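You operate a simulated robot arm through the tools that you are given. There is no shell and no other tool. Be economical: measure what you need, move in short steps, check, and stop when the job is done.

You are at the controls of a simulated robot arm. One attempt, no reset.

Task
Pack the beige basket on the dining table top. At the end: the cream candle stub stands on top of the brown album (marked "Dapplor Album"); the orange mandarin is in the beige basket; the white bulb from the dining table top stands on top of the grey polishing block; the green candle from the dining table top is in the beige basket; whatever was shut is shut again. Leave all else as you found it, and nothing knocked over.

It is judged by the outcome, as a careful person would: the job done as asked, and still so three seconds after it is handed in. It fails if anything else is knocked over, pushed out of place, dropped, spilled or broken.

Robot
A 6-joint arm with a two-finger parallel gripper, fixed in place. Base frame: the origin is at the foot of the arm, x ahead of it, y to its left, z up; the work surface is at about z = 750. Lengths are in mm, angles in rad, forces in N, time in s.
With the tool pointing down near the work surface it reaches from about 300 to 740 mm from the base axis. Its first joint turns from -1.152 to 1.152 rad. Payload 2.45 kg.
The tool frame sits at the grasp point between the pads (the TCP): z along the fingers, y along the line on which they close. The tips reach 24 mm beyond it. Largest opening 68 mm; finger width 17, thickness 10; the body of the gripper, 40 by 70 mm, starts 41 mm behind the TCP.
Orientation is that of the tool frame in the base frame, as a unit quaternion [x, y, z, w]. With the fingers straight down and closing along the base's y, the tool's x points along the base's -x, its y along +y and its z along -z.

Tools
- The arm moves only by the tool nudge_tool. Its argument "plan" is a list of rows, each an object of numbers (a shift or turn left out is 0, a gripper value left out holds the last): "rx", "ry", "rz": the turn, a rotation vector about the tool's x, y, z in rad; "dx", "dy", "dz": the shift along the tool's x, y, z in mm; "grip": the opening, from 0 (shut) to 1 (fully open). In form: [{"rx": .., "ry": .., "rz": .., "dx": .., "dy": .., "dz": .., "grip": ..}, ...]. A call has 1 to 10 rows; each row shifts and turns the commanded pose from where the row before left it, along the tool's axes as they then stand. Each row takes 0.2 s and may step no farther than 50 mm and 0.15 rad from the row before; otherwise, or with a gripper value out of range, the whole call is refused. A pose out of reach is approached as far as the arm can. The call stops where the force on the tool passes 40 N (or 10 N more than at its start, if that is more) or the arm is blocked; 0.2 s more then pass. The fingers move at their own pace (about 108 mm/s each) and stop on an object; they squeeze with about 40 N. The grip force told is the motor's: it shows also when the fingers shut on nothing. Time passes only in rows, and 0.2 s behind the last, so rows that do not move let the fingers close. The reply holds the time, the measured pose of the TCP, the force on the tool along the base axes, the opening and the grip force, in the units named above and with some noise.
- Cameras (640 x 400 px; columns grow to the right, rows downward): "scene" is fixed at [183.8, 418.1, 1459.3]; the picture's right is [-0.68, -0.73, 0.00], its down [-0.52, 0.48, -0.70] and it looks along [0.52, -0.48, -0.71] (base axes); focal length 290 px, centre (320, 200). "wrist" rides on the gripper at [-32, 0, -39] in the tool frame; the picture's right is [0.00, -1.00, 0.00], its down [0.97, 0.00, -0.24] and it looks along [0.24, 0.00, 0.97] (tool axes); focal length 218 px, centre (320, 200).
- grab_frame(camera): a new picture of that camera. It takes no simulated time.
- probe_pixels(camera, pixels): there is no depth. For up to 12 entries [column, row, z] of the newest picture of that camera ("zoom" is the newest enlarged one), the place [x, y] in the base frame at which the ray of that pixel passes the height z, good to about 3 mm, but the place of the scene camera against the robot may be out by one fixed shift of up to 25 mm in any direction. It takes no simulated time.
- close_up(camera, box): a new picture of the part [left, top, right, bottom] of that camera's present view, enlarged. It takes no simulated time.
- sign_off(): hands the job in; it is judged then, once.

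Keep the steps short. Do not move on a guess: measure, check each grasp and each placing, and mend mistakes. In all there are 80 turns and 54 pictures (those below and enlarged ones count). Leave the gripper open and the arm clear of the work at the hand-in unless told otherwise, and finish with a single line.

The tools are called as a command line: name --argument value ..., lists and objects as JSON in quotes. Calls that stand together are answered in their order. nudge_tool: Moves the arm, as the interface text tells. Its arguments: {"type":"object","properties":{"plan":{"type":"array","items":{"type":"object","properties":{"rx":{"type":"number"},"ry":{"type":"number"},"rz":{"type":"number"},"dx":{"type":"number"},"dy":{"type":"number"},"dz":{"type":"number"},"grip":{"type":"number"}}}}},"required":["plan"]} The other tools are called the same way: grab_frame (camera) takes a picture; probe_pixels (camera, pixels) gives the place at which the rays of pixels pass given heights; close_up (camera, box) takes an enlarged picture of a part of a camera's view; sign_off () hands the job in.

At the start:

```text
time_s: 0.0
ee_pos: [468.5, 80.8, 1170.2]
tool_rot: [0.0, 1.0, 0.0, 0.0]
contact_force: [-1.3, -0.3, -0.8]
opening: 67.9
grasp_force: 0.1
```

scene: 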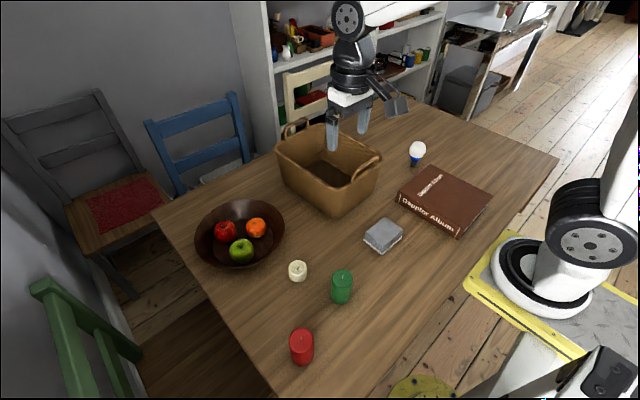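
wrist: 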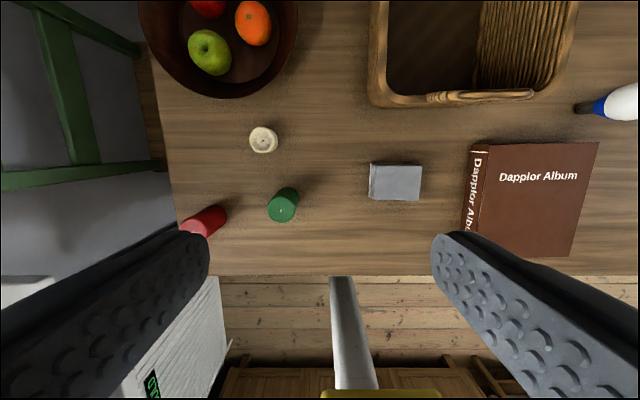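

I can see the basket, the fruit bowl, the candles, the bulb, the block and the album. I'll measure their positions from the wrist picture first, since it has no fixed shift, and use the scene picture for heights.

probe_pixels --camera "wrist" --pixels '[[263, 140, 780], [283, 200, 790], [253, 23, 800], [600, 105, 800], [395, 182, 775], [475, 100, 850], [370, 100, 850], [535, 200, 780], [484, 145, 780], [598, 143, 780], [570, 256, 780], [467, 240, 750]]'

probe_pixels --camera "scene" --pixels '[[298, 279, 750], [342, 302, 750], [256, 228, 800], [417, 165, 750], [384, 236, 775], [297, 265, 780], [342, 275, 800], [418, 148, 800], [430, 167, 780], [491, 200, 780], [467, 222, 780], [397, 195, 780]]'

close_up --camera "scene" --box '[180, 110, 500, 310]'

```text
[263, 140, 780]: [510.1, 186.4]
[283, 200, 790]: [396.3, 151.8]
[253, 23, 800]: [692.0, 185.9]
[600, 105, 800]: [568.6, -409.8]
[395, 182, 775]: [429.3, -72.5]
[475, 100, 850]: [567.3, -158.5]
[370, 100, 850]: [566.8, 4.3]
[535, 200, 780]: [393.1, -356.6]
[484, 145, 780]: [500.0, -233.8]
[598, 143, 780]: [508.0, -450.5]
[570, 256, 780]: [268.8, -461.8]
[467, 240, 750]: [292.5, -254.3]
```

```text
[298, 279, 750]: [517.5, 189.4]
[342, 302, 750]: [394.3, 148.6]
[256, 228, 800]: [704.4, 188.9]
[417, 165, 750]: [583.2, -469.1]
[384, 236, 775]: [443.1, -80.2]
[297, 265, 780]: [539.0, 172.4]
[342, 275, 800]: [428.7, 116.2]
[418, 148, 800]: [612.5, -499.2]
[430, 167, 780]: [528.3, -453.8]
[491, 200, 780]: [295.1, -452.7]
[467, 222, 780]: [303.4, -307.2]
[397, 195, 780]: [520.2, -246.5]
```

```text
2.00 times, centred on (340, 210) of scene
```

zoom: 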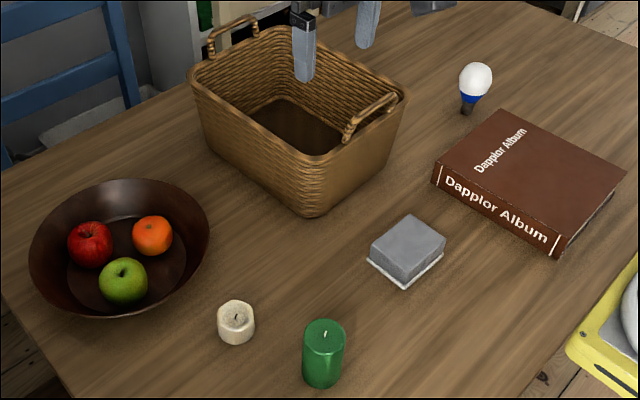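

The positions agree between the cameras, with the scene camera out by about (+15, -5). I'll move above the cream stub for a closer look.

nudge_tool --plan '[{"dx": -7, "dy": 17, "dz": 41, "grip": 1}, {"dx": -7, "dy": 17, "dz": 41}, {"dx": -7, "dy": 17, "dz": 41}, {"dx": -7, "dy": 17, "dz": 41}, {"dx": -7, "dy": 17, "dz": 41}, {"dx": -7, "dy": 17, "dz": 41}, {}]'

grab_frame --camera "wrist"

```text
time_s: 1.6
ee_pos: [508.2, 180.9, 923.0]
tool_rot: [0.0, 1.0, 0.001, 0.001]
contact_force: [0.8, -0.2, 0.0]
opening: 68.3
grasp_force: 0.0
```

```text
50 pictures are left
```

wrist: 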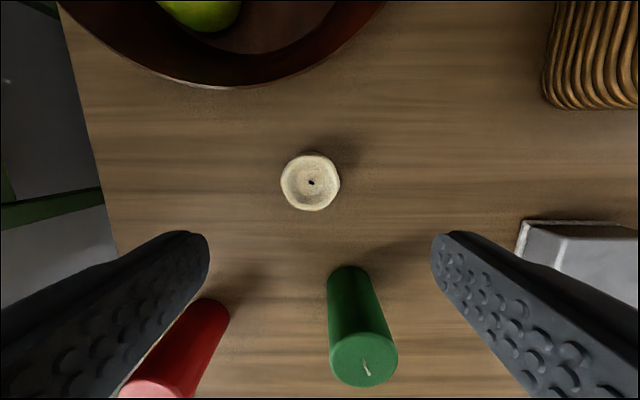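

The stub top is at (311,182). I estimate it is about 48 wide and 35 tall. I'll probe the stub top, the green candle's top and foot, the bowl rim and the block.

probe_pixels --camera "wrist" --pixels '[[311, 182, 785], [311, 182, 775], [364, 360, 820], [347, 270, 750], [225, 87, 820], [527, 222, 780], [281, 182, 785], [340, 182, 785]]'

```text
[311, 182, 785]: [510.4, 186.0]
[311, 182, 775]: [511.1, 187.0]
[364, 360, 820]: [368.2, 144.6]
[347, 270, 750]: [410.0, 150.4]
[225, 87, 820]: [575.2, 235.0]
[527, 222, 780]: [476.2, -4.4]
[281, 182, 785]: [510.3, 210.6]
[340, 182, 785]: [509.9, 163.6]
```

The stub centre is at (510.5, 187). I'll go straight down to z≈780 and close on it.

nudge_tool --plan '[{"dx": -2, "dy": 6, "dz": 20}, {"dz": 40}, {"dz": 40}, {"dz": 28}, {"dz": 14}, {}, {"grip": 0.0}, {}, {}, {}]'

```text
time_s: 3.8
ee_pos: [513.9, 188.5, 782.4]
tool_rot: [0.0, 1.0, -0.001, 0.0]
contact_force: [0.3, -0.5, -0.1]
opening: 48.6
grasp_force: 40.4
```

It's gripped at 48.6 mm with 40 N. I'll lift it and start across to the album.

nudge_tool --plan '[{"dz": -20}, {"dz": -45}, {"dz": -45}, {"dz": -45}, {"dz": -35}, {"dx": 10, "dy": -48}, {"dx": 10, "dy": -48}, {"dx": 10, "dy": -48}, {"dx": 10, "dy": -48}, {"dx": 10, "dy": -48}]'

nudge_tool --plan '[{"dx": 10, "dy": -48}, {"dx": 10, "dy": -48}, {"dx": 10, "dy": -48}, {"dx": 10, "dy": -48}, {"dx": 10, "dy": -48}, {"dx": 10, "dy": -48}, {}]'

grab_frame --camera "wrist"

grab_frame --camera "scene"

```text
time_s: 6.0
ee_pos: [462.4, -52.0, 972.3]
tool_rot: [0.0, 1.0, 0.0, 0.0]
contact_force: [-0.1, -0.6, -0.1]
opening: 0.1
grasp_force: 23.9
```

```text
time_s: 7.6
ee_pos: [405.6, -341.4, 972.2]
tool_rot: [0.0, 1.0, 0.0, 0.0]
contact_force: [-0.4, 0.1, -0.2]
opening: 0.0
grasp_force: 23.7
```

```text
49 pictures are left
```

wrist: 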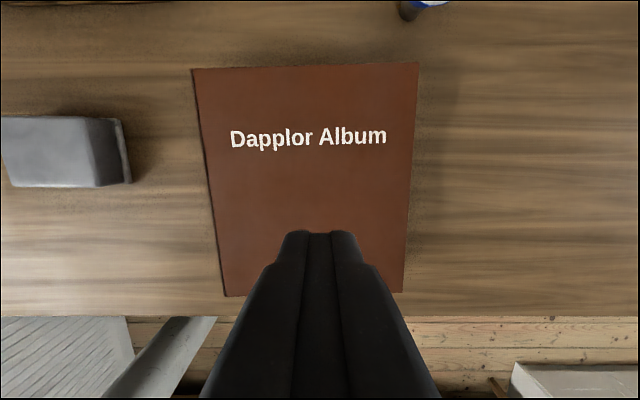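

```text
48 pictures are left
```

scene: 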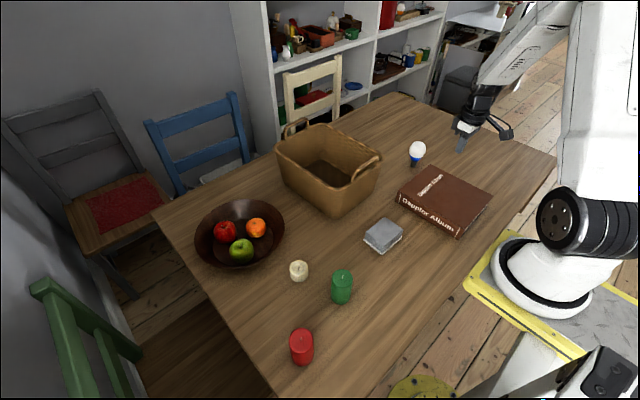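

The grip reading fell to an opening of 0, so the stub slipped out. In the scene picture it still stands upright near its old place, at (299,271). While I'm here I'll measure the album and the bulb foot.

probe_pixels --camera "wrist" --pixels '[[193, 69, 780], [418, 62, 780], [403, 291, 780], [226, 296, 780], [193, 69, 800], [418, 62, 800], [403, 291, 800], [226, 296, 800], [405, 16, 750], [118, 118, 790], [131, 182, 750]]'

close_up --camera "scene" --box '[370, 130, 530, 260]'

close_up --camera "scene" --box '[260, 230, 380, 320]'

```text
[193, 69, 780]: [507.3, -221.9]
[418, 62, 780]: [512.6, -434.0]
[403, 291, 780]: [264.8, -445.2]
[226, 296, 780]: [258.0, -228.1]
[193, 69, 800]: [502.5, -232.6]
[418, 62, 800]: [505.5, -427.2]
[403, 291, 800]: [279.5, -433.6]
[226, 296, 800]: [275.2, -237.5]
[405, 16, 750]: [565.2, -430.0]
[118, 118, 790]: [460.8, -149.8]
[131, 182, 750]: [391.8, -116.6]
```

```text
3.08 times, centred on (450, 195) of scene
```

zoom: 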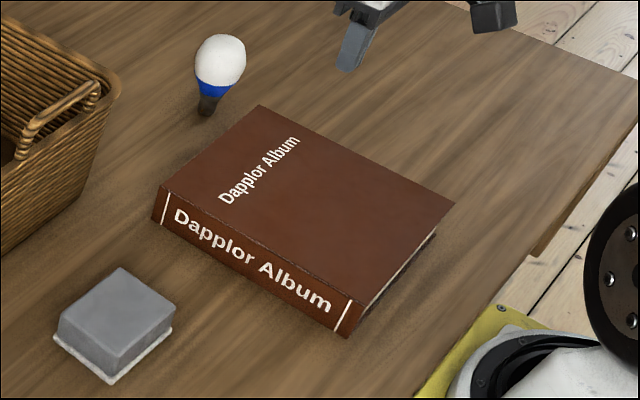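

```text
4.44 times, centred on (320, 275) of scene
```

zoom: 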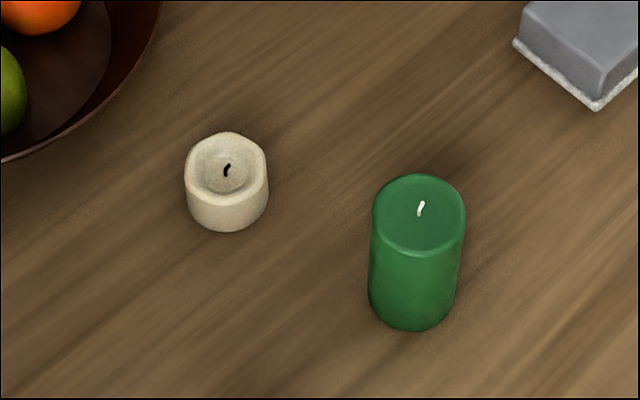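

The album top is at z≈793, with its centre near (390,-330). The bulb is close to the gripper, so I'll look at it from above next with the gripper open.

nudge_tool --plan '[{"dx": -34, "dy": -18, "grip": 1}, {"dx": -34, "dy": -18}, {"dx": -34, "dy": -18}, {"dx": -34, "dy": -18}, {}]'

grab_frame --camera "wrist"

```text
time_s: 8.8
ee_pos: [540.8, -412.5, 971.7]
tool_rot: [-0.001, 1.0, 0.0, 0.0]
contact_force: [-0.5, -0.3, 0.0]
opening: 67.8
grasp_force: 0.1
```

```text
45 pictures are left
```

wrist: 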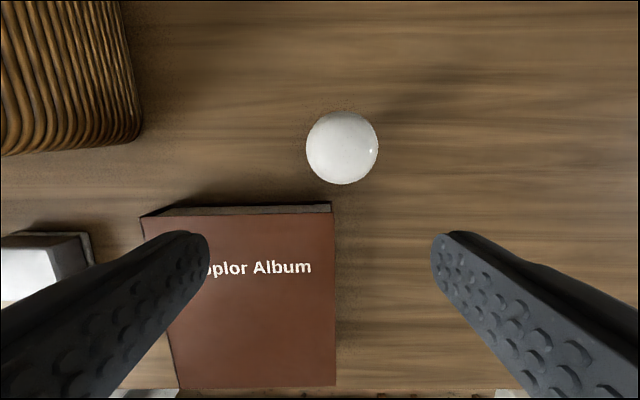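

probe_pixels --camera "wrist" --pixels '[[342, 148, 820], [342, 148, 835], [306, 148, 830], [378, 148, 830], [342, 111, 830], [342, 185, 830], [332, 205, 793], [143, 216, 793], [335, 385, 793]]'

close_up --camera "scene" --box '[390, 130, 450, 170]'

```text
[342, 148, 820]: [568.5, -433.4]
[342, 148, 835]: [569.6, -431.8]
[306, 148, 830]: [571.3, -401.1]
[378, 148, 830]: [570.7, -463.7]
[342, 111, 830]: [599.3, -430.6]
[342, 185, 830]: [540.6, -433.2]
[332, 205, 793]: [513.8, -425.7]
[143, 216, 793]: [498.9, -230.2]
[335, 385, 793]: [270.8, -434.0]
```

```text
10.00 times, centred on (420, 150) of scene
```

zoom: 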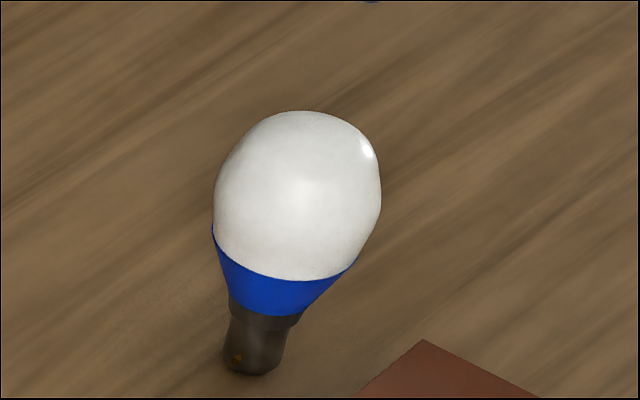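

The globe centre is about (570,-432), 61 wide, with its equator near z≈828. The bulb is about 108 tall. I'll centre above it, stop with the tips over its top and recheck.

nudge_tool --plan '[{"dx": -15, "dy": -10}, {"dx": -15, "dy": -10.5}, {"dz": 35}, {"dz": 30}, {}, {}]'

grab_frame --camera "wrist"

```text
time_s: 10.2
ee_pos: [568.2, -434.3, 905.5]
tool_rot: [0.0, 1.0, 0.0, 0.001]
contact_force: [-0.3, 0.0, 0.7]
opening: 68.3
grasp_force: 0.2
```

```text
43 pictures are left
```

wrist: 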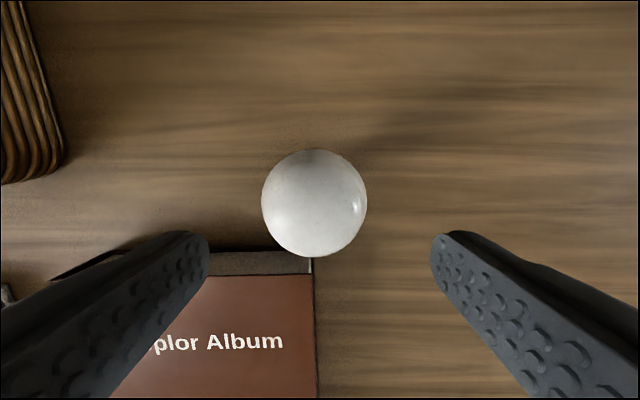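

The globe centre is at column 314, against 320 between the fingers. That makes it 3 mm off in +y and 1.5 mm off in +x. I'll correct, go down to the equator at z≈829 and close.

nudge_tool --plan '[{"dx": -1.5, "dy": 3}, {"dz": 20}, {"dz": 20}, {"dz": 20}, {"dz": 17}, {}]'

grab_frame --camera "wrist"

```text
time_s: 11.6
ee_pos: [570.1, -430.2, 831.3]
tool_rot: [0.0, 1.0, 0.0, 0.001]
contact_force: [-0.7, -0.3, 0.0]
opening: 67.9
grasp_force: 0.1
```

```text
42 pictures are left
```

wrist: 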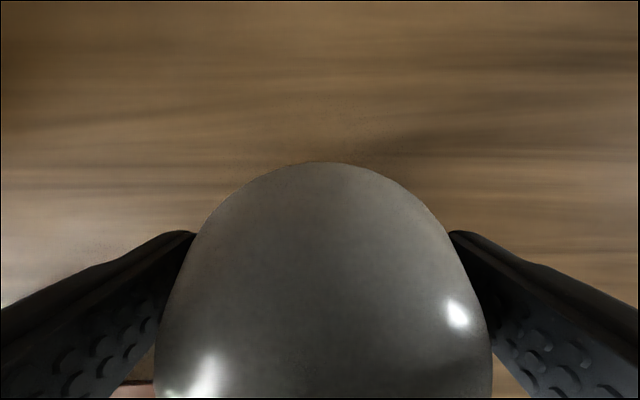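

The globe sits centred between the fingers. I'll close, then make a small slow lift.

nudge_tool --plan '[{"dz": 3}, {"grip": 0.0}, {}, {}, {"dz": -5}, {"dz": -8}, {"dz": -10}, {}]'

```text
time_s: 13.4
ee_pos: [570.7, -428.7, 850.9]
tool_rot: [0.0, 1.0, 0.0, 0.0]
contact_force: [-0.1, -0.7, -0.1]
opening: 57.7
grasp_force: 40.0
```

close_up --camera "scene" --box '[380, 110, 460, 170]'

```text
6.67 times, centred on (420, 140) of scene
```

zoom: 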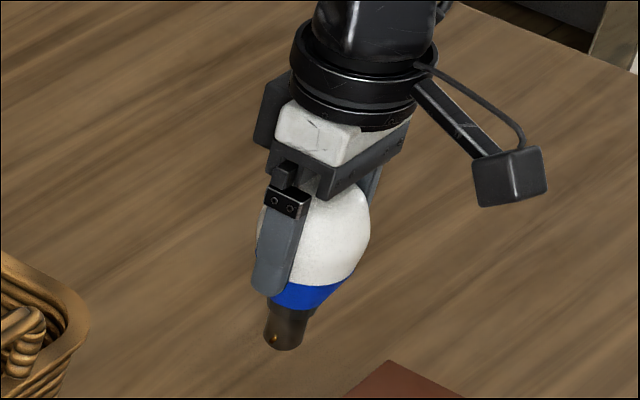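

The bulb is held and hangs straight. Its foot is about 78 below the TCP. I'll lift slowly and swing back over the album towards the block.

nudge_tool --plan '[{"dz": -12}, {"dz": -18}, {"dz": -20}, {"dz": -20}, {"dx": 20}, {"dx": 30}, {"dx": 30}, {"dx": 30}, {"dx": 20}, {}]'

nudge_tool --plan '[{"dy": 20}, {"dy": 30}, {"dy": 35}, {"dy": 35}, {"dy": 35}, {"dy": 35}, {"dy": 30}, {"dy": 20}, {"dx": 8}, {}]'

grab_frame --camera "wrist"

grab_frame --camera "scene"

```text
time_s: 15.6
ee_pos: [437.3, -428.3, 918.2]
tool_rot: [-0.001, 1.0, 0.0, 0.002]
contact_force: [0.7, 0.1, -0.9]
opening: 57.8
grasp_force: 40.0
```

```text
time_s: 17.8
ee_pos: [431.7, -189.6, 918.6]
tool_rot: [0.0, 1.0, -0.001, 0.001]
contact_force: [0.7, -0.2, -0.8]
opening: 57.6
grasp_force: 40.2
```

```text
40 pictures are left
```

wrist: 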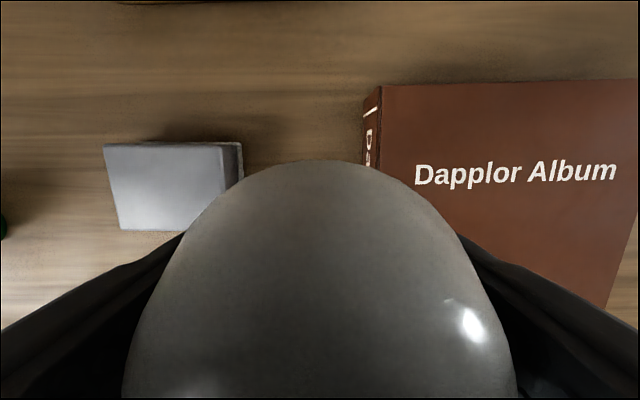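

```text
39 pictures are left
```

scene: 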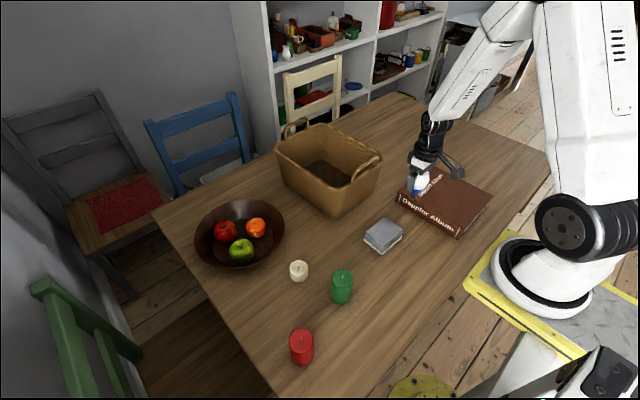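

probe_pixels --camera "wrist" --pixels '[[104, 145, 780], [220, 142, 780], [119, 230, 780], [104, 145, 800], [220, 142, 800], [119, 230, 800], [242, 142, 750], [243, 180, 750], [120, 231, 750]]'

close_up --camera "scene" --box '[350, 205, 420, 260]'

```text
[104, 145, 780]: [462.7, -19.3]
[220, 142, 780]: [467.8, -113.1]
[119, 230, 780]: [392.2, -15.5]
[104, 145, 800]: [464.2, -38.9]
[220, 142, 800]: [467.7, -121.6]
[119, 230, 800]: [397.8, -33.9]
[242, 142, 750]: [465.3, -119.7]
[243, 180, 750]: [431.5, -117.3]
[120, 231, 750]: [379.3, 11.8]
```

```text
7.27 times, centred on (385, 232) of scene
```

zoom: 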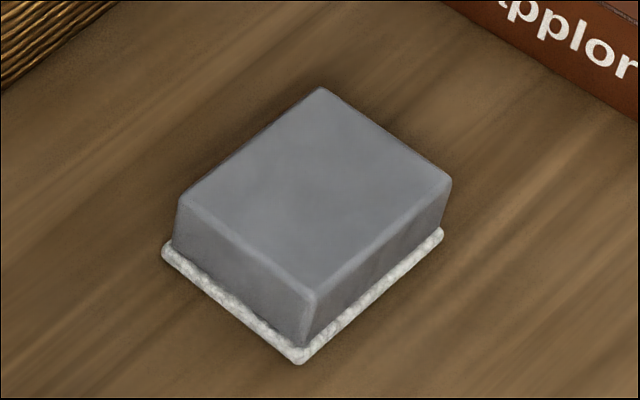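

The block top is about 92×70, centred at (430,-70), with its top near z≈785. I'll move over it and descend part way, leaving a small gap.

nudge_tool --plan '[{"dx": 1.5, "dy": 19}, {"dy": 30}, {"dy": 30}, {"dy": 25}, {"dy": 15}, {}, {"dz": 18}, {"dz": 15}, {"dz": 10}, {}]'

close_up --camera "scene" --box '[330, 180, 440, 260]'

```text
time_s: 20.0
ee_pos: [430.6, -69.9, 876.9]
tool_rot: [0.0, 1.0, 0.0, 0.001]
contact_force: [-0.4, -0.3, -0.7]
opening: 57.6
grasp_force: 40.1
```

```text
5.00 times, centred on (385, 220) of scene
```

zoom: 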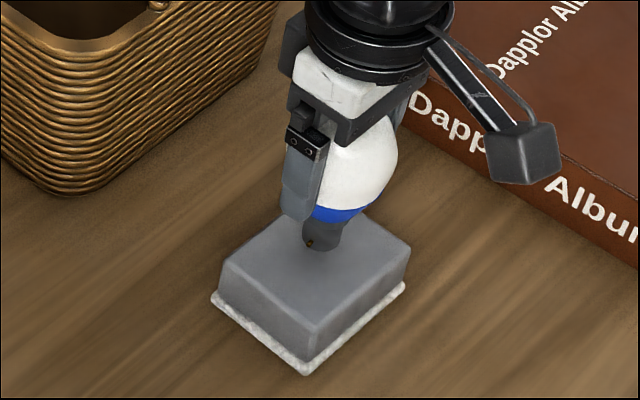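

The gap is about 13 to 15 mm and the foot is over the block's middle. I'll lower in small steps and watch the force.

nudge_tool --plan '[{"dz": 4}, {"dz": 4}, {"dz": 2}, {}]'

nudge_tool --plan '[{"dz": 1.5}, {}]'

close_up --camera "scene" --box '[350, 200, 430, 260]'

```text
time_s: 21.0
ee_pos: [430.9, -70.7, 869.7]
tool_rot: [0.001, 1.0, 0.0, 0.002]
contact_force: [-3.1, -1.2, 32.3]
opening: 57.7
grasp_force: 40.1
```

```text
time_s: 21.6
ee_pos: [430.1, -70.1, 865.7]
tool_rot: [0.001, 1.0, 0.0, 0.003]
contact_force: [2.0, 0.6, 31.2]
opening: 57.4
grasp_force: 39.2
```

```text
6.67 times, centred on (390, 230) of scene
```

zoom: 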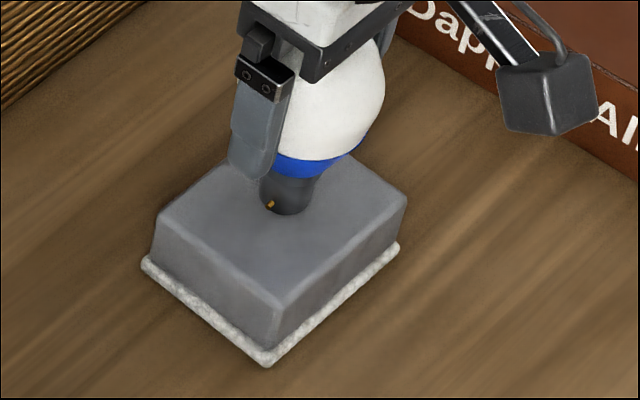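

The foot touched the block, with 32 N upward. I'll ease up a little to take off the load before releasing.

nudge_tool --plan '[{"dz": -1}, {}]'

```text
time_s: 22.2
ee_pos: [430.5, -69.8, 866.3]
tool_rot: [-0.001, 1.0, 0.0, 0.0]
contact_force: [4.9, -1.1, 12.7]
opening: 57.6
grasp_force: 39.9
```

nudge_tool --plan '[{"dz": -0.5}, {}]'

```text
time_s: 22.8
ee_pos: [430.2, -70.9, 865.9]
tool_rot: [0.0, 1.0, 0.0, -0.001]
contact_force: [0.4, 0.2, 4.2]
opening: 57.4
grasp_force: 39.8
```

The load is now about 4 N. I'll open the fingers gradually and rise straight up.

nudge_tool --plan '[{"grip": 0.87}, {"grip": 0.9}, {"grip": 0.95}, {"grip": 1}, {}, {"dz": -10}, {"dz": -20}, {"dz": -35}, {"dz": -40}, {}]'

grab_frame --camera "scene"

grab_frame --camera "wrist"

```text
time_s: 25.0
ee_pos: [428.5, -68.8, 973.5]
tool_rot: [0.0, 1.0, 0.0, 0.0]
contact_force: [-1.0, 0.4, -0.1]
opening: 68.1
grasp_force: 0.2
```

```text
35 pictures are left
```

scene: 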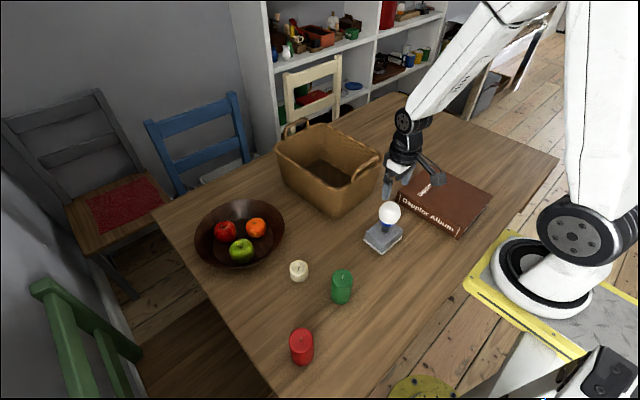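

```text
34 pictures are left
```

wrist: 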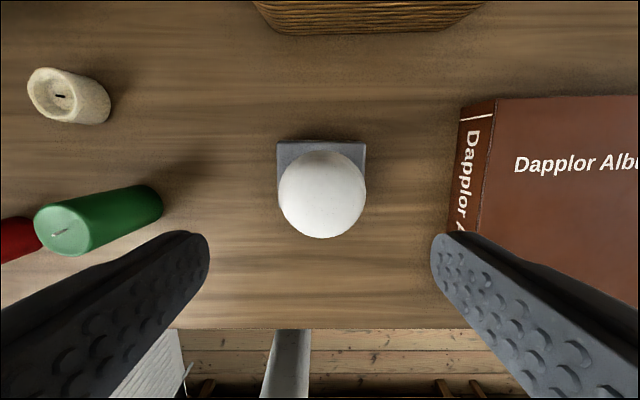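

The bulb stands on the block. Next I'll go back to the cream stub and look from above.

nudge_tool --plan '[{"dx": -13.5, "dy": 42}, {"dx": -13.5, "dy": 43}, {"dx": -13.5, "dy": 43}, {"dx": -13.5, "dy": 43}, {"dx": -13.5, "dy": 43}, {"dx": -13.5, "dy": 42}, {"dz": 40}, {"dz": 40}, {"dz": 23}, {}]'

grab_frame --camera "wrist"

```text
time_s: 27.2
ee_pos: [512.2, 187.3, 869.4]
tool_rot: [0.001, 1.0, 0.0, 0.0]
contact_force: [0.2, 0.0, -0.7]
opening: 68.0
grasp_force: 0.1
```

```text
33 pictures are left
```

wrist: 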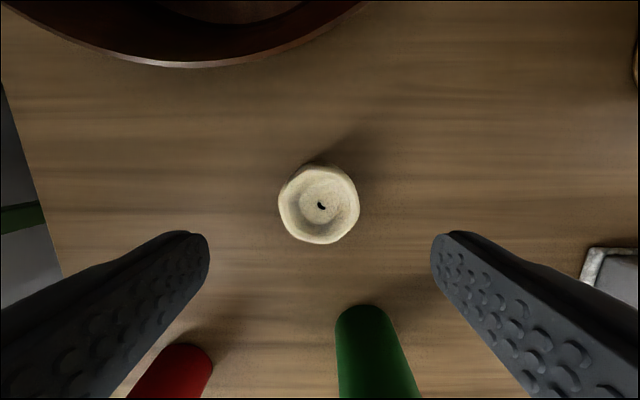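

The stub centre is at (319,205), within 2 mm of the finger line. This time I'll grip lower, with the TCP at 777, and lift very gently before checking.

nudge_tool --plan '[{"dx": 1.5, "dz": 40}, {"dz": 30}, {"dz": 15}, {"dz": 7}, {}, {"grip": 0.0}, {}, {}, {}, {}]'

nudge_tool --plan '[{"dz": -2}, {"dz": -3}, {"dz": -5}, {"dz": -5}, {}]'

close_up --camera "scene" --box '[260, 220, 360, 300]'

```text
time_s: 29.4
ee_pos: [508.9, 185.3, 776.8]
tool_rot: [0.0, 1.0, -0.001, 0.0]
contact_force: [-0.2, 0.3, 0.9]
opening: 48.4
grasp_force: 40.3
```

```text
time_s: 30.6
ee_pos: [509.5, 187.1, 792.6]
tool_rot: [0.0, 1.0, 0.0, 0.0]
contact_force: [-0.4, -0.2, 0.1]
opening: 48.5
grasp_force: 40.6
```

```text
5.00 times, centred on (310, 260) of scene
```

zoom: 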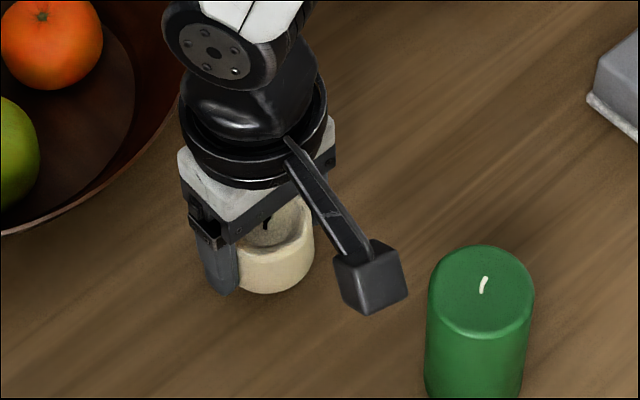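

It's held this time. I'll keep lifting slowly.

nudge_tool --plan '[{"dz": -8}, {"dz": -12}, {"dz": -15}, {"dz": -20}, {"dz": -20}, {"dz": -20}, {"dz": -20}, {"dz": -20}, {"dz": -15}, {}]'

```text
time_s: 32.8
ee_pos: [509.3, 185.4, 941.3]
tool_rot: [0.0, 1.0, 0.0, 0.001]
contact_force: [0.2, -0.2, -0.9]
opening: 48.1
grasp_force: 39.7
```

It's still held. I'll rise a bit more to clear the bulb, then cross to the album at a gentle speed.

nudge_tool --plan '[{"dz": -18}, {"dz": -18}, {"dx": 4, "dy": -17}, {"dx": 6, "dy": -27}, {"dx": 8, "dy": -35}, {"dx": 9, "dy": -38}, {"dx": 9, "dy": -38}, {"dx": 9, "dy": -38}, {"dx": 9, "dy": -38}, {"dx": 6, "dy": -27}]'

nudge_tool --plan '[{"dx": 8, "dy": -35}, {"dx": 9, "dy": -38}, {"dx": 9, "dy": -38}, {"dx": 9, "dy": -38}, {"dx": 9, "dy": -38}, {"dx": 8, "dy": -35}, {"dx": 6, "dy": -25}, {"dx": 3, "dy": -12}, {}]'

grab_frame --camera "wrist"

```text
time_s: 35.0
ee_pos: [447.8, -73.2, 976.7]
tool_rot: [0.0, 1.0, 0.0, 0.0]
contact_force: [-0.2, 0.0, -0.1]
opening: 48.3
grasp_force: 39.9
```

```text
time_s: 37.0
ee_pos: [388.4, -330.6, 976.2]
tool_rot: [0.0, 1.0, -0.001, 0.0]
contact_force: [-0.3, -0.5, -0.1]
opening: 48.2
grasp_force: 40.4
```

```text
31 pictures are left
```

wrist: 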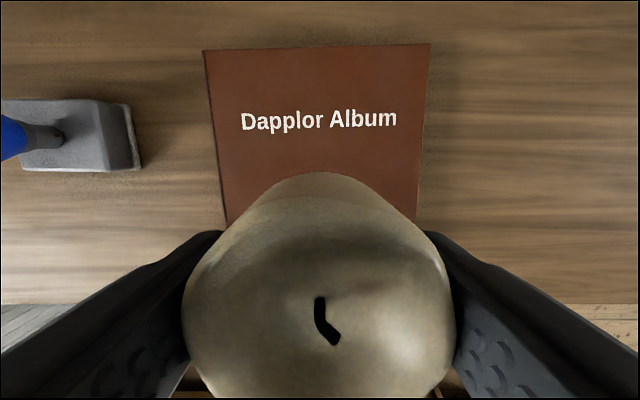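

The stub is over the album's middle. I'll descend to about 10 mm above the expected contact.

nudge_tool --plan '[{"dz": 15}, {"dz": 28}, {"dz": 30}, {"dz": 30}, {"dz": 20}, {"dz": 13}, {"dz": 8}, {}]'

close_up --camera "scene" --box '[390, 140, 510, 240]'

```text
time_s: 38.8
ee_pos: [388.2, -329.9, 833.4]
tool_rot: [0.0, 1.0, 0.0, 0.001]
contact_force: [-0.6, -0.7, -1.6]
opening: 48.3
grasp_force: 40.3
```

```text
4.00 times, centred on (450, 190) of scene
```

zoom: 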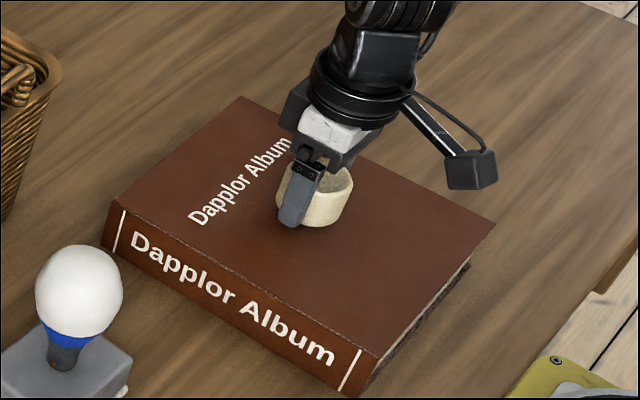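

Still clear of the album. I'll step down in small increments and watch the force.

nudge_tool --plan '[{"dz": 3}, {"dz": 3}, {}]'

nudge_tool --plan '[{"dz": 2}, {}]'

nudge_tool --plan '[{"dz": 1.5}, {}]'

```text
time_s: 39.6
ee_pos: [387.3, -331.1, 827.8]
tool_rot: [0.001, 1.0, 0.0, 0.0]
contact_force: [-0.8, 0.0, -0.4]
opening: 48.5
grasp_force: 40.3
```

```text
time_s: 40.2
ee_pos: [388.4, -331.4, 825.1]
tool_rot: [0.0, 1.0, 0.0, 0.0]
contact_force: [-0.2, 0.7, 0.2]
opening: 48.2
grasp_force: 40.0
```

```text
time_s: 40.8
ee_pos: [388.7, -330.6, 825.6]
tool_rot: [0.0, 1.0, 0.001, 0.001]
contact_force: [-7.4, 5.2, 27.2]
opening: 48.1
grasp_force: 39.6
```

Contact at TCP z≈825. I'll ease up slightly and release.

nudge_tool --plan '[{"dz": -1}, {}]'

nudge_tool --plan '[{"grip": 0.74}, {"grip": 0.8}, {"grip": 0.9}, {"grip": 1}, {}, {"dz": -10}, {"dz": -20}, {"dz": -40}, {"dz": -40}, {"dz": -45}]'

close_up --camera "scene" --box '[340, 110, 520, 260]'

```text
time_s: 41.4
ee_pos: [390.0, -331.0, 825.2]
tool_rot: [0.0, 1.0, -0.001, 0.001]
contact_force: [-7.4, -0.8, 21.6]
opening: 48.3
grasp_force: 39.8
```

```text
time_s: 43.6
ee_pos: [388.2, -333.0, 979.9]
tool_rot: [0.0, 1.0, -0.001, 0.0]
contact_force: [-0.5, 0.3, -0.5]
opening: 67.9
grasp_force: 0.0
```

```text
2.67 times, centred on (430, 185) of scene
```

zoom: 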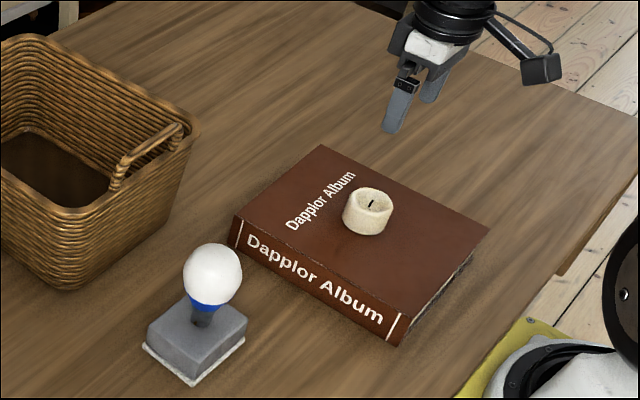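

The stub stands on the album. Next I'll view the basket from above.

nudge_tool --plan '[{"dx": -24, "dy": 28, "dz": -25}, {"dx": -24, "dy": 28, "dz": -25}, {"dx": -24, "dy": 28, "dz": -25}, {"dx": -24, "dy": 28, "dz": -25}, {"dx": -24, "dy": 28, "dz": -25}, {"dx": -24, "dy": 28}, {"dx": -24, "dy": 28}, {"dx": -24, "dy": 28}, {"dx": -20, "dy": 28}, {}]'

grab_frame --camera "wrist"

```text
time_s: 45.8
ee_pos: [601.9, -80.3, 1104.0]
tool_rot: [0.001, 1.0, 0.0, 0.0]
contact_force: [-0.5, -0.1, -0.1]
opening: 68.0
grasp_force: 0.0
```

```text
28 pictures are left
```

wrist: 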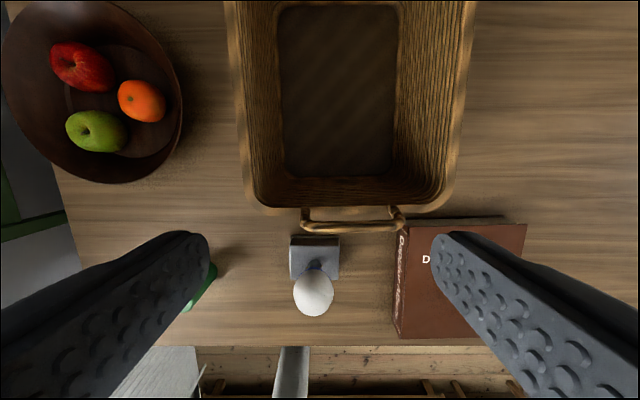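

probe_pixels --camera "wrist" --pixels '[[281, 172, 755], [395, 175, 755], [283, 10, 755], [397, 10, 755], [248, 190, 870], [455, 190, 870], [300, 208, 870], [235, 60, 870], [470, 60, 870], [303, 225, 880], [142, 101, 795], [142, 101, 785]]'

close_up --camera "scene" --box '[190, 110, 390, 280]'

```text
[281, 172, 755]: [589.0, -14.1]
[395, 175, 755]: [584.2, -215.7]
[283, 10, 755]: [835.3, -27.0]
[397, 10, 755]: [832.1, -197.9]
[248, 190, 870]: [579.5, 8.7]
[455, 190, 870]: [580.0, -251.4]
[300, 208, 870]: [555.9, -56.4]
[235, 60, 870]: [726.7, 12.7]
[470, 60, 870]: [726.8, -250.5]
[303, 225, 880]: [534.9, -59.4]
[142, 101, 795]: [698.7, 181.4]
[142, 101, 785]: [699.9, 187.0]
```

```text
2.35 times, centred on (290, 195) of scene
```

zoom: 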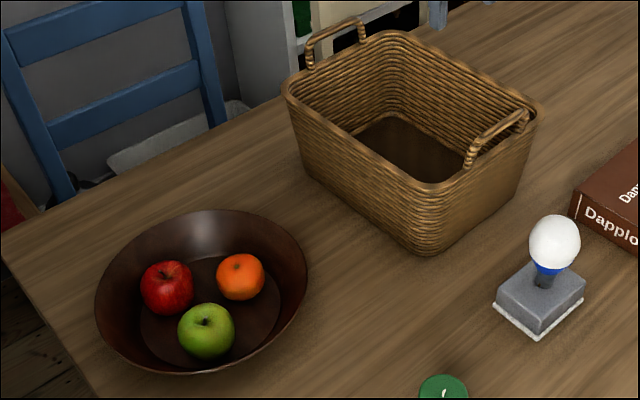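

The basket floor spans x 587 to 835 and y -205 to -20, and the rim is at z≈870. Now over to the green candle.

nudge_tool --plan '[{"dx": 30, "dy": 33}, {"dx": 30, "dy": 33}, {"dx": 30, "dy": 33}, {"dx": 30, "dy": 33}, {"dx": 30, "dy": 33}, {"dx": 30, "dy": 33}, {"dx": 30, "dy": 32}, {"dz": 45}, {"dz": 45}, {"dz": 45}]'

nudge_tool --plan '[{}]'

grab_frame --camera "wrist"

```text
time_s: 48.0
ee_pos: [388.2, 154.1, 969.3]
tool_rot: [-0.001, 1.0, 0.0, 0.0]
contact_force: [-0.1, 0.5, -0.7]
opening: 68.3
grasp_force: 0.2
```

```text
time_s: 48.4
ee_pos: [389.3, 153.1, 970.0]
tool_rot: [0.001, 1.0, 0.0, -0.001]
contact_force: [0.3, 0.3, 0.0]
opening: 67.8
grasp_force: 0.1
```

```text
26 pictures are left
```

wrist: 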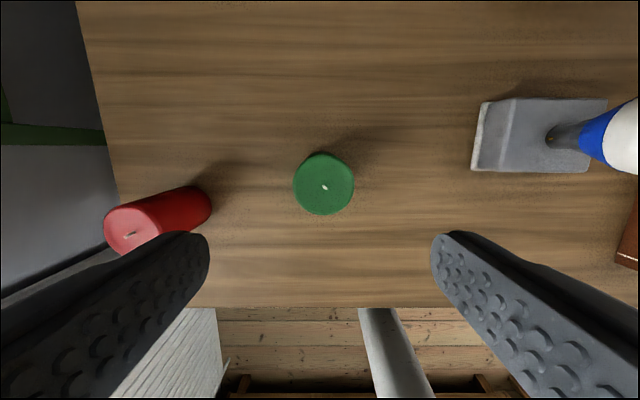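

The green top centre is at (324,184), about 3.5 mm towards -y, and I estimate the candle is 74 tall. I'll descend to TCP z≈796 and grip.

nudge_tool --plan '[{"dy": -3.5, "dz": 40}, {"dz": 40}, {"dz": 35}, {"dz": 25}, {"dz": 20}, {"dz": 14}, {}, {"grip": 0.0}, {}, {}]'

nudge_tool --plan '[{}, {"dz": -2}, {"dz": -3}, {"dz": -5}, {"dz": -5}, {}]'

close_up --camera "scene" --box '[290, 230, 410, 330]'

```text
time_s: 49.9
ee_pos: [390.0, 150.0, 797.7]
tool_rot: [0.0, 1.0, 0.001, 0.002]
contact_force: [-4.3, -2.8, 15.0]
opening: 68.1
grasp_force: 0.0
stopped in row 7: the force on the tool passed its limit (the readings are from after the stop); the commanded pose is now the measured one
```

```text
time_s: 51.3
ee_pos: [389.5, 150.0, 812.5]
tool_rot: [0.0, 1.0, 0.0, 0.002]
contact_force: [-0.1, -0.2, -1.3]
opening: 68.1
grasp_force: 0.1
```

```text
4.00 times, centred on (350, 280) of scene
```

zoom: 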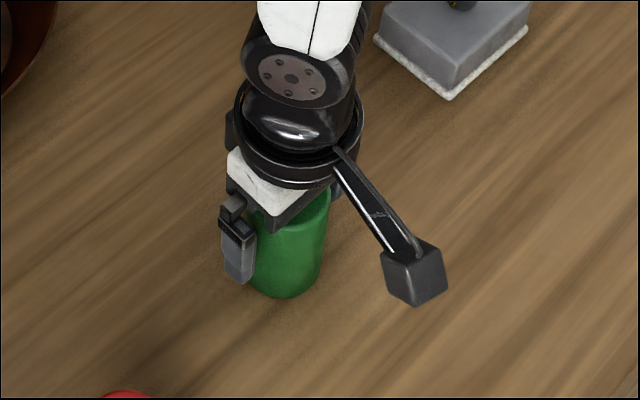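

The gripper body touched the candle's top, so the top is at about 838, taller than I estimated. The candle is still standing. I've already backed up to 812, so I'll go to about 803 and grip there.

nudge_tool --plan '[{"dz": 5}, {"dz": 4}, {}, {"grip": 0.0}, {}, {}, {}, {}]'

nudge_tool --plan '[{"dz": -2}, {"dz": -3}, {"dz": -5}, {"dz": -5}, {}]'

close_up --camera "scene" --box '[290, 230, 410, 330]'

```text
time_s: 53.1
ee_pos: [390.9, 149.6, 803.3]
tool_rot: [0.001, 1.0, 0.001, 0.002]
contact_force: [1.0, 0.2, 0.7]
opening: 49.2
grasp_force: 40.2
```

```text
time_s: 54.3
ee_pos: [388.0, 148.5, 818.7]
tool_rot: [0.001, 1.0, 0.002, 0.001]
contact_force: [-0.3, 0.2, -1.7]
opening: 49.1
grasp_force: 39.6
```

```text
4.00 times, centred on (350, 280) of scene
```

zoom: 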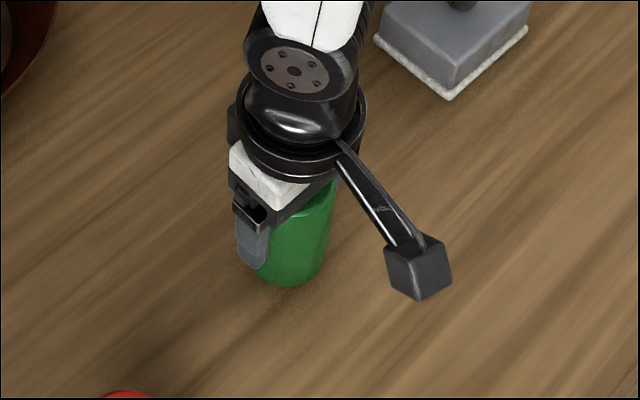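

It's held, with its foot about 53 below the TCP. I'll lift to z≈1000 and travel to the basket at (660,-150).

nudge_tool --plan '[{"dz": -8}, {"dz": -14}, {"dz": -20}, {"dz": -25}, {"dz": -25}, {"dz": -25}, {"dz": -25}, {"dz": -25}, {"dz": -18}, {}]'

nudge_tool --plan '[{"dx": -15, "dy": -17}, {"dx": -25, "dy": -28}, {"dx": -29, "dy": -32}, {"dx": -29, "dy": -32}, {"dx": -29, "dy": -32}, {"dx": -29, "dy": -32}, {"dx": -29, "dy": -32}, {"dx": -29, "dy": -32}, {"dx": -29, "dy": -32}, {"dx": -27, "dy": -29}]'

nudge_tool --plan '[{}]'

grab_frame --camera "wrist"

grab_frame --camera "scene"

```text
time_s: 56.5
ee_pos: [389.6, 149.4, 1003.7]
tool_rot: [0.001, 1.0, 0.0, 0.002]
contact_force: [-0.4, -0.3, -1.3]
opening: 49.0
grasp_force: 40.2
```

```text
time_s: 58.7
ee_pos: [659.4, -151.8, 1003.1]
tool_rot: [0.0, 1.0, 0.0, 0.001]
contact_force: [-0.5, 0.1, -0.8]
opening: 49.1
grasp_force: 39.7
```

```text
time_s: 59.1
ee_pos: [659.4, -151.1, 1002.8]
tool_rot: [0.0, 1.0, 0.001, 0.001]
contact_force: [-0.3, 0.4, -1.6]
opening: 49.0
grasp_force: 39.8
```

```text
23 pictures are left
```

wrist: 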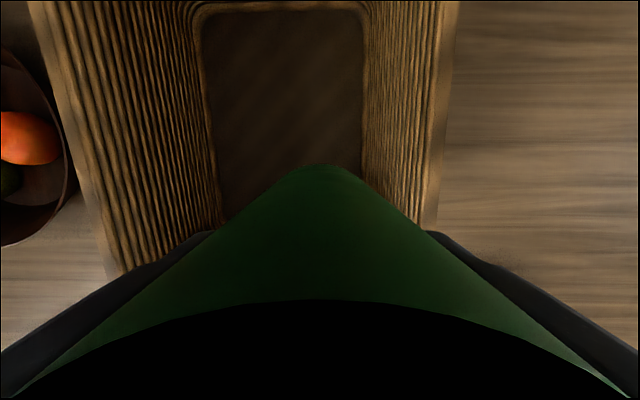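

```text
22 pictures are left
```

scene: 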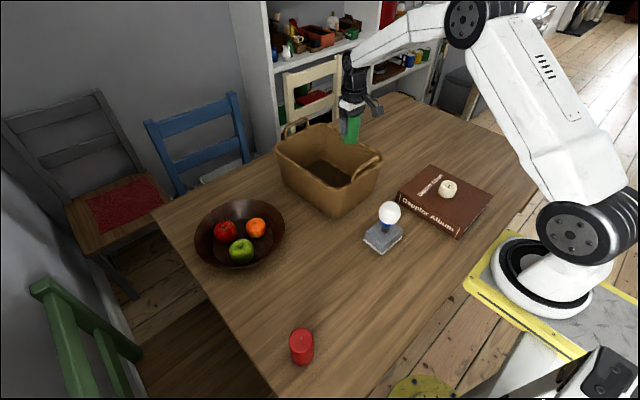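

probe_pixels --camera "wrist" --pixels '[[362, 100, 755], [205, 100, 755], [220, 222, 755], [280, 12, 755], [440, 150, 870], [90, 200, 870]]'

```text
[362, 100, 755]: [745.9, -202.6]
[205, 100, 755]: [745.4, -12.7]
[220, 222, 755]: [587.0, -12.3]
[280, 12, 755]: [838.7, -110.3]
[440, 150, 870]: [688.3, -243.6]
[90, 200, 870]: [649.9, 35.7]
```

The floor runs from y -203 to -13. I'll shift to y≈-140 for margin and descend until just above the floor.

nudge_tool --plan '[{"dy": 11}, {"dz": 20}, {"dz": 30}, {"dz": 35}, {"dz": 35}, {"dz": 25}, {"dz": 20}, {"dz": 12}, {"dz": 6}, {}]'

nudge_tool --plan '[{"dz": 3}, {}]'

close_up --camera "scene" --box '[260, 90, 420, 220]'

```text
time_s: 61.3
ee_pos: [660.0, -138.3, 821.1]
tool_rot: [-0.001, 1.0, 0.001, 0.002]
contact_force: [3.1, 0.0, 14.5]
opening: 49.1
grasp_force: 39.8
```

```text
time_s: 61.9
ee_pos: [659.4, -137.7, 817.2]
tool_rot: [0.001, 1.0, 0.001, 0.0]
contact_force: [0.5, 0.3, -1.1]
opening: 49.1
grasp_force: 39.9
```

```text
3.08 times, centred on (340, 155) of scene
```

zoom: 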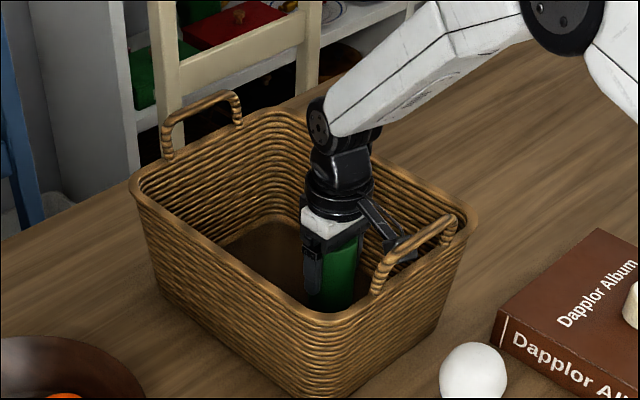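

There was a brief 14 N at z 821, then none at 817. I'll check whether the basket moved or something is brushing it.

close_up --camera "scene" --box '[180, 110, 500, 310]'

close_up --camera "scene" --box '[320, 130, 400, 190]'

grab_frame --camera "wrist"

```text
2.00 times, centred on (340, 210) of scene
```

zoom: 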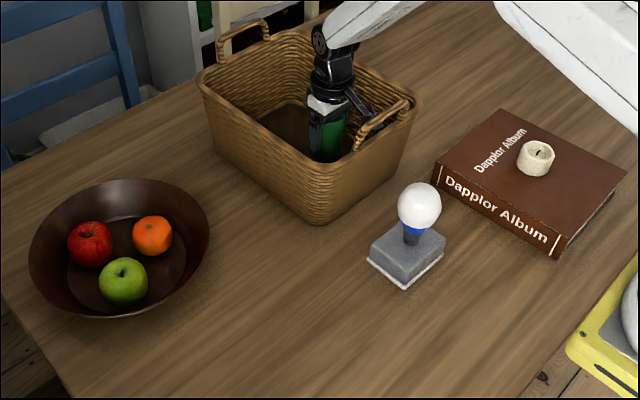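

```text
6.67 times, centred on (360, 160) of scene
```

zoom: 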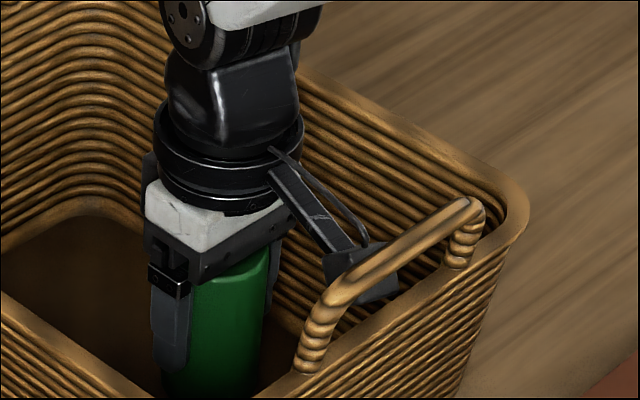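

```text
18 pictures are left
```

wrist: 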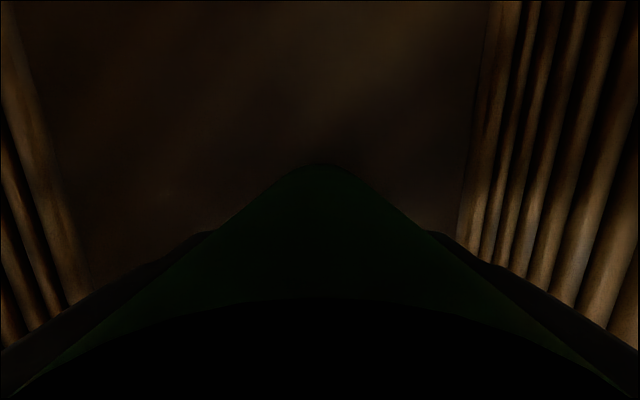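

The basket was pushed about 15 to 20 mm towards me. The bracket box behind the gripper sits about 90 mm in -x and 77 mm above the TCP, and it touches the handle. I'll move +x to clear it, set the candle down there, and then push the basket back.

nudge_tool --plan '[{"dx": -6}, {"dx": -10}, {"dx": -12}, {}]'

nudge_tool --plan '[{"dz": 3}, {"dz": 2}, {}]'

nudge_tool --plan '[{"dz": 2}, {}]'

```text
time_s: 62.9
ee_pos: [687.5, -138.3, 816.9]
tool_rot: [0.0, 1.0, 0.001, 0.001]
contact_force: [0.6, 0.2, -2.4]
opening: 49.0
grasp_force: 39.8
```

```text
time_s: 63.7
ee_pos: [688.6, -139.2, 813.0]
tool_rot: [0.001, 1.0, 0.002, 0.002]
contact_force: [0.2, 0.2, -2.5]
opening: 49.1
grasp_force: 40.3
```

```text
time_s: 64.3
ee_pos: [688.4, -138.4, 810.4]
tool_rot: [0.001, 1.0, 0.001, 0.001]
contact_force: [0.2, -0.2, -2.7]
opening: 49.0
grasp_force: 40.0
```

No floor contact yet. I'll continue in 1.5 mm steps.

nudge_tool --plan '[{"dz": 1.5}, {}]'

nudge_tool --plan '[{"dz": 1.5}, {}]'

```text
time_s: 64.9
ee_pos: [689.3, -138.4, 810.0]
tool_rot: [0.001, 1.0, 0.002, 0.001]
contact_force: [-2.2, -0.5, 3.5]
opening: 49.1
grasp_force: 39.8
```

```text
time_s: 65.5
ee_pos: [688.4, -138.6, 810.9]
tool_rot: [0.001, 1.0, 0.0, 0.003]
contact_force: [-6.8, 1.2, 18.3]
opening: 48.9
grasp_force: 40.3
```

The floor is touched. I'll ease up, release and rise straight up.

nudge_tool --plan '[{"dz": -1.2}, {}, {"grip": 0.76}, {"grip": 0.82}, {"grip": 0.9}, {}, {"dz": -10}, {"dz": -20}, {"dz": -40}, {"dz": -40}]'

nudge_tool --plan '[{"dz": -45}, {"dz": -45}, {"dx": 30, "dy": 5}, {"dx": 40, "dy": 5}, {"dx": 40, "dy": 5}, {"dx": 40, "dy": 5}, {"dx": 40, "dy": 5}, {}]'

close_up --camera "scene" --box '[180, 110, 500, 310]'

grab_frame --camera "wrist"

```text
time_s: 67.7
ee_pos: [687.6, -140.0, 919.9]
tool_rot: [0.001, 1.0, 0.001, 0.001]
contact_force: [-0.1, -0.6, -0.3]
opening: 61.2
grasp_force: 0.0
```

```text
time_s: 69.5
ee_pos: [497.9, -113.7, 1009.2]
tool_rot: [0.001, 1.0, 0.001, 0.002]
contact_force: [-0.6, -0.1, -0.8]
opening: 61.4
grasp_force: 0.1
```

```text
2.00 times, centred on (340, 210) of scene
```

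zoom: 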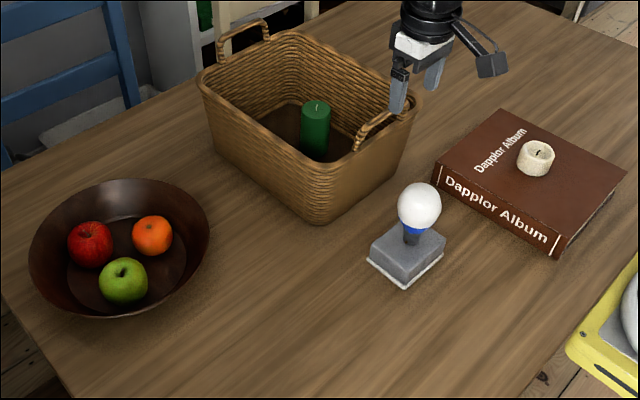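

```text
16 pictures are left
```

wrist: 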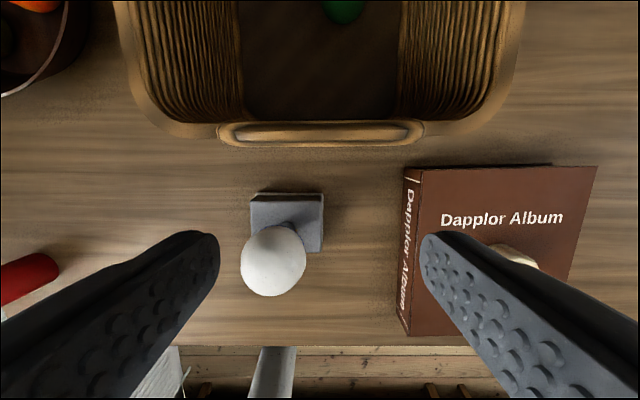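

The candle stands upright in the basket. From the rim corners, the basket has shifted by about (-16,-5). I'll locate the front rim now, so I can push it back from outside with closed fingers.

probe_pixels --camera "wrist" --pixels '[[320, 148, 870], [320, 148, 890], [320, 122, 890], [160, 125, 870], [480, 125, 870], [222, 132, 890], [424, 132, 890], [282, 296, 850], [132, 60, 870], [522, 60, 870]]'

```text
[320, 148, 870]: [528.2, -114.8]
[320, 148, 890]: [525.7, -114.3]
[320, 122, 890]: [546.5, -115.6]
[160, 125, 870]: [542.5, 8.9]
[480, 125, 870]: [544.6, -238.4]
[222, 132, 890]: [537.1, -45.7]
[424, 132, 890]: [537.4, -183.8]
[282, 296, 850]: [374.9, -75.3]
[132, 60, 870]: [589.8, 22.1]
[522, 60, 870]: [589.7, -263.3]
```

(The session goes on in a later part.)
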